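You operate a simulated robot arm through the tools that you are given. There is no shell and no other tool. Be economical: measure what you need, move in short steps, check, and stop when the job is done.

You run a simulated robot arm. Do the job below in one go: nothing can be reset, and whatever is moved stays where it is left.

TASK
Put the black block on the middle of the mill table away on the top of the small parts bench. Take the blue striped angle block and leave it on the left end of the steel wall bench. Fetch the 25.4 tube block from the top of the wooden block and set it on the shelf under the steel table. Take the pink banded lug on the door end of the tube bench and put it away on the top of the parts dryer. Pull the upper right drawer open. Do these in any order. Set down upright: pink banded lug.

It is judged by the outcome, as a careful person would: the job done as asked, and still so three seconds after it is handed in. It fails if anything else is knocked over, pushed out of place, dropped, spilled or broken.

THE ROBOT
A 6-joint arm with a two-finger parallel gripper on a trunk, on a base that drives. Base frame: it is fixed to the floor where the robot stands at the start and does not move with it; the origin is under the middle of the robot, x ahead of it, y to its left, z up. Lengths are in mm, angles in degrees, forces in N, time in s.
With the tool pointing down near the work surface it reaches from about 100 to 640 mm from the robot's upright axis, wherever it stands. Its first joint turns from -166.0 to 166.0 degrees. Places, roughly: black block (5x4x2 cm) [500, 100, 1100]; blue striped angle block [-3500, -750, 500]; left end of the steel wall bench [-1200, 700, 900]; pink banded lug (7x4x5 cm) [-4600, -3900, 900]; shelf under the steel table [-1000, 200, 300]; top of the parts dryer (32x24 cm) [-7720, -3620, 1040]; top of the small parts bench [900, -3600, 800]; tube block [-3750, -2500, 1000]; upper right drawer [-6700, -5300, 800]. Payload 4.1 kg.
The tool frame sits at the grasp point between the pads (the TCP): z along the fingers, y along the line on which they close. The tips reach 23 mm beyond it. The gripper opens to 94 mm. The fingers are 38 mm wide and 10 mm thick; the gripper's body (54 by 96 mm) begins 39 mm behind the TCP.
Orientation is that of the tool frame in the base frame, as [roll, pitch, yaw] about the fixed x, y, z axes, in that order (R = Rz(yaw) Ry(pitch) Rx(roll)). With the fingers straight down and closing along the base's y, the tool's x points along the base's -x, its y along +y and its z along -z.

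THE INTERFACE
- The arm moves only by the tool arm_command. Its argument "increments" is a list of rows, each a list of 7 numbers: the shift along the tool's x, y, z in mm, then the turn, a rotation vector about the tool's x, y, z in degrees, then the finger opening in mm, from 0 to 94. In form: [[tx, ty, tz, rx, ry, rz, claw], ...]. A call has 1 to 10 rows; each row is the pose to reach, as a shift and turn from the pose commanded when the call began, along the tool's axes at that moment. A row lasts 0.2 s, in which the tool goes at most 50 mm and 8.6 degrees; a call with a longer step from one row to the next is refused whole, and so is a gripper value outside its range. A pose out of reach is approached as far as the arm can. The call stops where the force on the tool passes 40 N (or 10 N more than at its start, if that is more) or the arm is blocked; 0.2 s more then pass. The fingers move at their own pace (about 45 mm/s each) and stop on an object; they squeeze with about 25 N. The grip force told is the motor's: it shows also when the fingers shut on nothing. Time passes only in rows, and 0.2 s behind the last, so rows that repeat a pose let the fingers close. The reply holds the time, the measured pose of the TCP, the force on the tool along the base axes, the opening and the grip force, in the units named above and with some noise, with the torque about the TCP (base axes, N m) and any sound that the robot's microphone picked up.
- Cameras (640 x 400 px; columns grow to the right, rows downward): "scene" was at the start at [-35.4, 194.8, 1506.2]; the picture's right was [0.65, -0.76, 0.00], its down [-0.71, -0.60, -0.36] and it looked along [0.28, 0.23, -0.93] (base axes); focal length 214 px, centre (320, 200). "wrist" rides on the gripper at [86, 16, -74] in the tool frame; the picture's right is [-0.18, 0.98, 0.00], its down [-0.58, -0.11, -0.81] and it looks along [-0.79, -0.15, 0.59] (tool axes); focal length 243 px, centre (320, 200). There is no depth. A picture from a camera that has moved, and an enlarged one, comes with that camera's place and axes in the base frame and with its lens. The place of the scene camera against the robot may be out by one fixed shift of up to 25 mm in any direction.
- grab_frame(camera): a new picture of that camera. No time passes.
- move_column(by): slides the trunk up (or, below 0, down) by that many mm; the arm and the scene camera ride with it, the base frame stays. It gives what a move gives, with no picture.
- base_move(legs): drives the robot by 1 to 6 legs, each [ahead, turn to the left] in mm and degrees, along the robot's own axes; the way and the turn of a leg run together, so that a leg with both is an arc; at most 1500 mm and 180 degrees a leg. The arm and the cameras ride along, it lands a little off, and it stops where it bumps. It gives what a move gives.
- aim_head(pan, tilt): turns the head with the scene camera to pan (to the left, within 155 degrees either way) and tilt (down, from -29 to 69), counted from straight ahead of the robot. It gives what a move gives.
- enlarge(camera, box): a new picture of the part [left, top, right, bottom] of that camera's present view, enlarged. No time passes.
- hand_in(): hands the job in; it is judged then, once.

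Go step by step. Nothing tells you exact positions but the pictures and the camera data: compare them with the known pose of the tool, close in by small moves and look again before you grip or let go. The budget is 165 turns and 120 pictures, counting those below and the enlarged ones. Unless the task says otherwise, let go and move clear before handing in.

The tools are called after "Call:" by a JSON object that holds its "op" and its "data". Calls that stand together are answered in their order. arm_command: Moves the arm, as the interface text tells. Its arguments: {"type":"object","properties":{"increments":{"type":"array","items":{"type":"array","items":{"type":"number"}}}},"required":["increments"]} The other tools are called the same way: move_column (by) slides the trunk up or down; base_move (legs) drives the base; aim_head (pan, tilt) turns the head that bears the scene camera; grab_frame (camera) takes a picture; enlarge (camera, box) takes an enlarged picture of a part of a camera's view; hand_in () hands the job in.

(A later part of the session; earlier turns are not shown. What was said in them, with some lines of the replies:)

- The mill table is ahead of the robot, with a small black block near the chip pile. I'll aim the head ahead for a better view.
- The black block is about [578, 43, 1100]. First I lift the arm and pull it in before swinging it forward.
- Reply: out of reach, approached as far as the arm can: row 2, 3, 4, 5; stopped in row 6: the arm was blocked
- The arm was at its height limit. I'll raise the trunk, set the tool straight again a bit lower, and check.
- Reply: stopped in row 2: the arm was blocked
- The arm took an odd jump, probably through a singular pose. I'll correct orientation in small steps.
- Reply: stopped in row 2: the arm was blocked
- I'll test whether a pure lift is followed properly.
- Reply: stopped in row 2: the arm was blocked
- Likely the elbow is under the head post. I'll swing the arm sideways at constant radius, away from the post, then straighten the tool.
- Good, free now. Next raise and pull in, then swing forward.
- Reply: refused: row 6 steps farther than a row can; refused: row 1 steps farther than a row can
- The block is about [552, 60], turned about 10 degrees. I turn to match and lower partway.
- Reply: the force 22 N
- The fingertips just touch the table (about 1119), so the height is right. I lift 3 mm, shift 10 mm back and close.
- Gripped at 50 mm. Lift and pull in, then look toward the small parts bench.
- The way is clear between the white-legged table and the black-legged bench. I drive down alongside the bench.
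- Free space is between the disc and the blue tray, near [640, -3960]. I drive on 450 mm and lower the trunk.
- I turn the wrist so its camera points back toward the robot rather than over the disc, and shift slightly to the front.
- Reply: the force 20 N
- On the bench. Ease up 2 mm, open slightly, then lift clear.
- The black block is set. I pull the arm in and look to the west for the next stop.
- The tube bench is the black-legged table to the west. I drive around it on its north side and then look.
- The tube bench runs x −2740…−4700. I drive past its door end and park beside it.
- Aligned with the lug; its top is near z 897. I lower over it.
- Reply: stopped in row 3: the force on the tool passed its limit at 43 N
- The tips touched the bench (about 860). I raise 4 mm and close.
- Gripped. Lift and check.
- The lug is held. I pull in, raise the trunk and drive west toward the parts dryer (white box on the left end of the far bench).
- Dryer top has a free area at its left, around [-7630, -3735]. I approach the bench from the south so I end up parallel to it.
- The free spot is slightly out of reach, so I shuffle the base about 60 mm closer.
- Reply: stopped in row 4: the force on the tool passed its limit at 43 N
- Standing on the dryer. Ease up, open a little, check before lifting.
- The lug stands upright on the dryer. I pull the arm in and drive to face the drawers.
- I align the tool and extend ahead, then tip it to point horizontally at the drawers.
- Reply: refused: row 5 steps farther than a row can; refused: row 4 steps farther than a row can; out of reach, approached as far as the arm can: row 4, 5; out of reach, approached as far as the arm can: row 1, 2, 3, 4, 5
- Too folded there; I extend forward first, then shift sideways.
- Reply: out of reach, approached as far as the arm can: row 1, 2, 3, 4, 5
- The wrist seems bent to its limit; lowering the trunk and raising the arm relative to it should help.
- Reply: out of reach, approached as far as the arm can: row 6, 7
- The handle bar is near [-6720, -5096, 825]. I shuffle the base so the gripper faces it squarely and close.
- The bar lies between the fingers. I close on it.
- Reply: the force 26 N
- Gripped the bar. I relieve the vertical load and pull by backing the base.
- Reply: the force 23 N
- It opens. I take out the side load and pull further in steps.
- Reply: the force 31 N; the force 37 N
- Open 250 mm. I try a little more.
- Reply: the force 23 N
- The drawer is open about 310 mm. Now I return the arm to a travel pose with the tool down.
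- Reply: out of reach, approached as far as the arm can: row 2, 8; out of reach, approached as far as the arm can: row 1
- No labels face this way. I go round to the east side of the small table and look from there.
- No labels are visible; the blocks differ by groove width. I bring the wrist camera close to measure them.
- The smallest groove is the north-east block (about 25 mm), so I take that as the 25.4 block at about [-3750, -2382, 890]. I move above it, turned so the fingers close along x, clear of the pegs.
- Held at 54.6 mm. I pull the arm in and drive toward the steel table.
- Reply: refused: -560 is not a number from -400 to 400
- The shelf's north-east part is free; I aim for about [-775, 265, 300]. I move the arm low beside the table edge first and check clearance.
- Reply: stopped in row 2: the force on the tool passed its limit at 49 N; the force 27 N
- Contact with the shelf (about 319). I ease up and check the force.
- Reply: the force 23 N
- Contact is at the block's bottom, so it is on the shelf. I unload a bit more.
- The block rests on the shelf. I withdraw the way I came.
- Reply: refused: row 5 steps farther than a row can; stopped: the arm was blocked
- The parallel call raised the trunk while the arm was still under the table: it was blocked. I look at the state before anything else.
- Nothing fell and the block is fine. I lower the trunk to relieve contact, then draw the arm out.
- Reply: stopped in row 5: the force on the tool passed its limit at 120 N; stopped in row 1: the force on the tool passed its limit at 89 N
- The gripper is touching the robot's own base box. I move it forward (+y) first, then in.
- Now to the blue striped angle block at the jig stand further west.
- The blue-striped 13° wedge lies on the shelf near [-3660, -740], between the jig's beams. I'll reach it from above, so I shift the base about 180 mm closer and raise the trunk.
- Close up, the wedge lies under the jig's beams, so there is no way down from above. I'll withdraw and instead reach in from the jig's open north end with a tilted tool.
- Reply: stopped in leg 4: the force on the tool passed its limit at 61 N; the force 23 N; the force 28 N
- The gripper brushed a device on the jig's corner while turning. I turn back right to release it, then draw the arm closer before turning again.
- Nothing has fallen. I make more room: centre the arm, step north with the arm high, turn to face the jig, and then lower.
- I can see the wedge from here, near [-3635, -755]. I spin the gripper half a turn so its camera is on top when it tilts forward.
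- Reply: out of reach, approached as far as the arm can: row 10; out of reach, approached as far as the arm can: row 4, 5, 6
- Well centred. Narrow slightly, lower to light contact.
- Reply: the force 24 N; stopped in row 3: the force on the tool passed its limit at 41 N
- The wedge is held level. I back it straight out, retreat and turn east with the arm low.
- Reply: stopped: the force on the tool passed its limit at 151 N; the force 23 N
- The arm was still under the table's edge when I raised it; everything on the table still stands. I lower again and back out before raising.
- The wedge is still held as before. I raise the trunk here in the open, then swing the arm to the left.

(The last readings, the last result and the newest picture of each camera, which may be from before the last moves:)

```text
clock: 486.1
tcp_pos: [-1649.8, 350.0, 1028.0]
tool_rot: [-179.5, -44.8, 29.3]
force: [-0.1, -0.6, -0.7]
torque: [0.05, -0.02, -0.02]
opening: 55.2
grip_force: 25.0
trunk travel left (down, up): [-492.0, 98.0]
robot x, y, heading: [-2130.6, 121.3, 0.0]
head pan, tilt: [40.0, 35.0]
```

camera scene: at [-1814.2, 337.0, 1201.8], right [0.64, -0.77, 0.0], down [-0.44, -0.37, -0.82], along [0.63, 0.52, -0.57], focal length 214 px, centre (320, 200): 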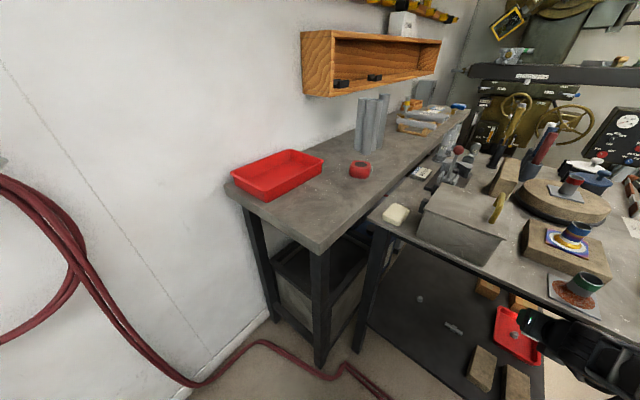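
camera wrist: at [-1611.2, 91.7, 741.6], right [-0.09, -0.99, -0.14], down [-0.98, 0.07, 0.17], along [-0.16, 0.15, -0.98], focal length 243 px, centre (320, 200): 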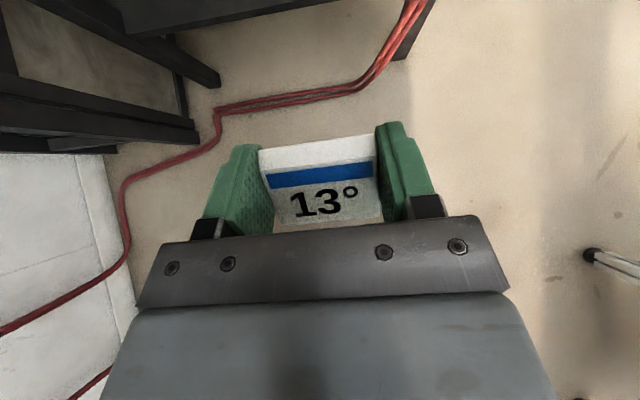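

Call:
{"op": "arm_command", "data": {"increments": [[5.8, -41, 5.8, 3.2, 0, -3.24, 30], [9.5, -85, 9.5, 6.4, 0, -6.5, 30], [11.3, -129, 11.3, 9.6, 0, -9.7, 30], [10.3, -173, 10.2, 12.8, 0, -13, 30], [6, -217, 6, 16, 0, -16.2, 30], [0, -262, 0, 19.2, 0, -19.4, 30]]}}

Call:
{"op": "arm_command", "data": {"increments": [[0, 0, 0, 0, 3.3, 0, 30], [0, 0, 0, 0, 6.6, 0, 30]]}}

Call:
{"op": "base_move", "data": {"legs": [[277, 0]]}}

Call:
{"op": "grab_frame", "data": {"camera": "scene"}}

```text
clock: 487.4
tcp_pos: [-1776.7, 578.5, 1030.8]
tool_rot: [-179.2, -45.0, 56.7]
force: [0.2, -0.2, -0.2]
torque: [0.02, 0.01, 0.01]
opening: 55.4
grip_force: 24.7
trunk travel left (down, up): [-492.0, 98.0]
robot x, y, heading: [-2129.8, 123.1, -0.1]
head pan, tilt: [40.0, 35.0]
```

```text
clock: 488.1
tcp_pos: [-1778.5, 577.9, 1030.2]
tool_rot: [-179.9, -51.4, 56.6]
force: [0.1, 0.2, -0.2]
torque: [0.01, 0.02, 0.0]
opening: 55.2
grip_force: 25.0
trunk travel left (down, up): [-492.0, 98.0]
robot x, y, heading: [-2129.5, 124.3, -0.1]
head pan, tilt: [40.0, 35.0]
```

```text
clock: 490.0
tcp_pos: [-1499.9, 578.1, 1031.9]
tool_rot: [-179.9, -51.4, 56.5]
force: [0.5, 0.2, -0.1]
torque: [0.01, 0.0, -0.03]
opening: 55.1
grip_force: 25.4
trunk travel left (down, up): [-492.0, 98.0]
robot x, y, heading: [-1853.1, 122.1, -0.2]
head pan, tilt: [40.0, 35.0]
```

```text
4 pictures are left
camera scene: at [-1861.9, 337.8, 1541.8], right [0.64, -0.77, 0.0], down [-0.44, -0.37, -0.82], along [0.63, 0.53, -0.57], focal length 214 px, centre (320, 200)
```

scene: 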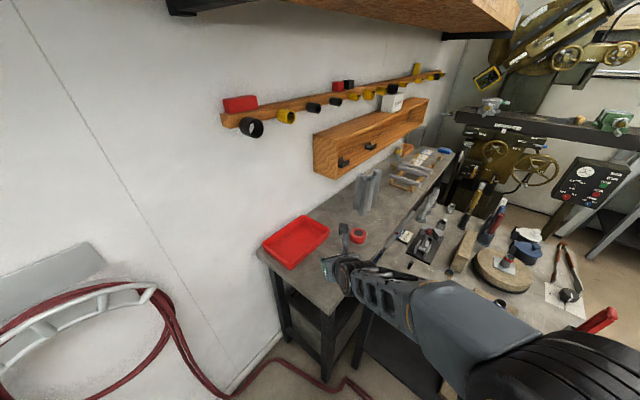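

Call:
{"op": "grab_frame", "data": {"camera": "wrist"}}

```text
3 pictures are left
camera wrist: at [-1488.9, 566.8, 1145.7], right [0.76, -0.64, -0.14], down [-0.64, -0.77, 0.05], along [-0.14, 0.05, -0.99], focal length 243 px, centre (320, 200)
```

wrist: 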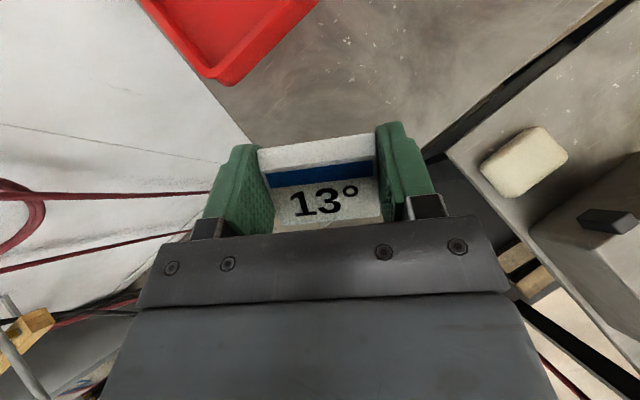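

I shift 45 mm further onto the bench (away from its edges) and start lowering.

Call:
{"op": "base_move", "data": {"legs": [[45, 0]]}}

Call:
{"op": "arm_command", "data": {"increments": [[21, -22, 26, 0, 0, 0, 30], [-14, -22, 54, 0, 0, 0, 30], [-49, -22, 82, 0, 0, 0, 30]]}}

Call:
{"op": "grab_frame", "data": {"camera": "wrist"}}

```text
clock: 490.9
tcp_pos: [-1454.1, 578.1, 1031.1]
tool_rot: [-180.0, -51.4, 56.5]
force: [-0.2, 0.4, -0.8]
torque: [0.03, 0.01, 0.01]
opening: 55.4
grip_force: 24.6
trunk travel left (down, up): [-492.0, 98.0]
robot x, y, heading: [-1807.4, 122.6, 0.1]
head pan, tilt: [40.0, 35.0]
```

```text
clock: 491.7
tcp_pos: [-1455.1, 618.2, 940.4]
tool_rot: [-179.8, -51.4, 56.4]
force: [0.7, 0.8, 0.1]
torque: [-0.01, 0.02, -0.03]
opening: 55.2
grip_force: 24.7
trunk travel left (down, up): [-492.0, 98.0]
robot x, y, heading: [-1803.9, 124.9, -0.4]
head pan, tilt: [40.0, 35.0]
```

```text
2 pictures are left
camera wrist: at [-1444.1, 607.2, 1055.7], right [0.76, -0.64, -0.15], down [-0.64, -0.77, 0.05], along [-0.14, 0.06, -0.99], focal length 243 px, centre (320, 200)
```

wrist: 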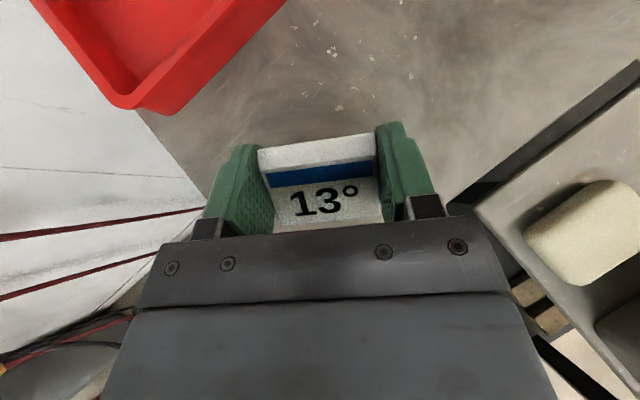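

Call:
{"op": "arm_command", "data": {"increments": [[-2.3, 0, 1.9, 0, 0, 0, 30], [-4.7, 0, 3.7, 0, 0, 0, 30], [-7, 0, 5.6, 0, 0, 0, 30], [-9.4, 0, 7.5, 0, 0, 0, 30], [-11.7, 0, 9.4, 0, 0, 0, 30], [-14, 0, 11.2, 0, 0, 0, 30], [-16.4, 0, 13.1, 0, 0, 0, 30], [-18.7, 0, 15, 0, 0, 0, 30]]}}

Call:
{"op": "arm_command", "data": {"increments": [[-2.3, 0, 1.9, 0, 0, 0, 30], [-4.7, 0, 3.7, 0, 0, 0, 30], [-7, 0, 5.6, 0, 0, 0, 30], [-9.4, 0, 7.5, 0, 0, 0, 30], [-11.7, 0, 9.4, 0, 0, 0, 30], [-14, 0, 11.2, 0, 0, 0, 30]]}}

```text
clock: 493.5
tcp_pos: [-1453.7, 617.7, 917.8]
tool_rot: [179.9, -51.3, 56.6]
force: [0.3, 1.4, 0.2]
torque: [0.01, 0.03, -0.01]
opening: 55.3
grip_force: 25.4
trunk travel left (down, up): [-492.0, 98.0]
robot x, y, heading: [-1802.7, 118.3, -0.0]
head pan, tilt: [40.0, 35.0]
```

```text
clock: 494.9
tcp_pos: [-1454.3, 618.8, 900.4]
tool_rot: [179.5, -51.2, 56.7]
force: [0.1, -1.0, 0.5]
torque: [0.02, 0.01, 0.0]
opening: 55.3
grip_force: 24.9
trunk travel left (down, up): [-492.0, 98.0]
robot x, y, heading: [-1807.1, 124.9, -0.1]
head pan, tilt: [40.0, 35.0]
```

Call:
{"op": "arm_command", "data": {"increments": [[-2.3, 0, 1.9, 0, 0, 0, 30], [-4.7, 0, 3.7, 0, 0, 0, 30], [-7, 0, 5.6, 0, 0, 0, 30], [-9.4, 0, 7.5, 0, 0, 0, 30], [-11.7, 0, 9.4, 0, 0, 0, 30], [-14, 0, 11.2, 0, 0, 0, 30], [-16.4, 0, 13.1, 0, 0, 0, 30], [-18.7, 0, 15, 0, 0, 0, 30]]}}

```text
clock: 496.4
tcp_pos: [-1453.3, 623.7, 889.9]
tool_rot: [179.3, -52.5, 56.6]
force: [2.5, 3.4, 12.4]
torque: [0.01, 0.29, -0.09]
opening: 55.1
grip_force: 25.0
out of reach, approached as far as the arm can: row 7
trunk travel left (down, up): [-492.0, 98.0]
robot x, y, heading: [-1803.1, 119.5, -0.1]
head pan, tilt: [40.0, 35.0]
stopped in row 7: the force on the tool passed its limit at 43 N (the readings are from after the stop); the commanded pose is now the measured one
```

Contact with the bench (about 861). I ease off, restore the tilt, and open gently.

Call:
{"op": "arm_command", "data": {"increments": [[1.2, 0, -0.9, 0, -1.1, 0, 54], [1.2, 0, -0.9, 0, -1.1, 0, 58], [1.2, 0, -0.9, 0, -1.1, 0, 64], [1.2, 0, -0.9, 0, -1.1, 0, 74], [1.2, 0, -0.9, 0, -1.1, 0, 80]]}}

Call:
{"op": "arm_command", "data": {"increments": [[8, 0, -8, 0, 0, 0, 80], [24, 0, -24, 0, 0, 0, 80], [40, 0, -55, 0, 0, 0, 80], [55, 0, -95, 0, 0, 0, 80], [60, 0, -140, 0, 0, 0, 80]]}}

Call:
{"op": "grab_frame", "data": {"camera": "wrist"}}

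```text
clock: 497.6
tcp_pos: [-1452.7, 620.2, 889.5]
tool_rot: [179.6, -51.1, 56.3]
force: [16.4, -11.1, 24.5]
torque: [0.28, 0.2, -0.17]
opening: 70.9
grip_force: 0.0
trunk travel left (down, up): [-492.0, 98.0]
robot x, y, heading: [-1810.9, 120.4, -0.3]
head pan, tilt: [40.0, 35.0]
```

```text
clock: 498.8
tcp_pos: [-1494.5, 562.6, 1023.1]
tool_rot: [179.4, -50.8, 56.7]
force: [0.4, 0.1, -0.1]
torque: [-0.04, 0.0, 0.04]
opening: 80.0
grip_force: 0.0
trunk travel left (down, up): [-492.0, 98.0]
robot x, y, heading: [-1804.2, 121.1, -0.2]
head pan, tilt: [40.0, 35.0]
```

```text
1 pictures are left
camera wrist: at [-1484.6, 552.1, 1137.8], right [0.75, -0.64, -0.13], down [-0.64, -0.76, 0.06], along [-0.14, 0.04, -0.99], focal length 243 px, centre (320, 200)
```

wrist: 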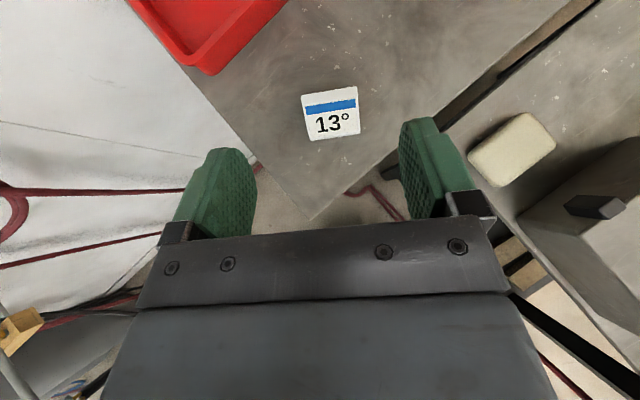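

The wedge rests flat on the bench's left end. I back clear and hand in.

Call:
{"op": "base_move", "data": {"legs": [[-350, 0]]}}

Call:
{"op": "grab_frame", "data": {"camera": "scene"}}

```text
clock: 501.1
tcp_pos: [-1847.6, 562.6, 1022.7]
tool_rot: [179.4, -50.9, 56.5]
force: [-0.2, -0.7, 0.0]
torque: [0.01, -0.02, 0.0]
opening: 79.8
grip_force: 0.1
trunk travel left (down, up): [-492.0, 98.0]
robot x, y, heading: [-2161.8, 122.5, -0.2]
head pan, tilt: [40.0, 35.0]
```

```text
0 pictures are left
camera scene: at [-2169.9, 338.7, 1541.8], right [0.64, -0.77, 0.0], down [-0.44, -0.37, -0.82], along [0.63, 0.52, -0.57], focal length 214 px, centre (320, 200)
```

scene: 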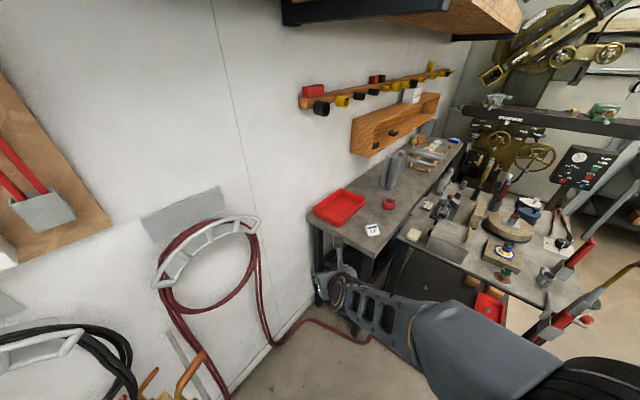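

All five jobs are done, the table and bench in view are in order, and the arm is clear.

Call:
{"op": "hand_in", "data": {}}

```text
The job is handed in.
```

I handed the job in with all five parts done, and nothing I could see was knocked over or moved out of place.

- **Black block:** on top of the small parts bench, in the gap between the disc and the blue tray.
- **Blue striped angle block:** flat on the left end of the steel wall bench, in front of the red tray.
- **25.4 tube block:** on the shelf under the steel table. The four blocks carry no size labels. I picked the one with the smallest groove, which measured about 26.6 mm from the camera images, so this is a judgement rather than a read label.
- **Pink banded lug:** standing upright on top of the parts dryer.
- **Upper right drawer:** pulled open about 310 mm.

**Contacts on the way:**
- The arm pressed up against the underside of the steel table twice, because I raised the trunk while the arm was still under it. The second time peaked at 151 N.
- The gripper brushed a fixture at the corner of the jig stand.
- The gripper also hit the robot's own base.

Pictures taken after the table and jig contacts showed everything still upright. I had no pictures left to recheck the small parts bench, the dryer or the drawer at the end.
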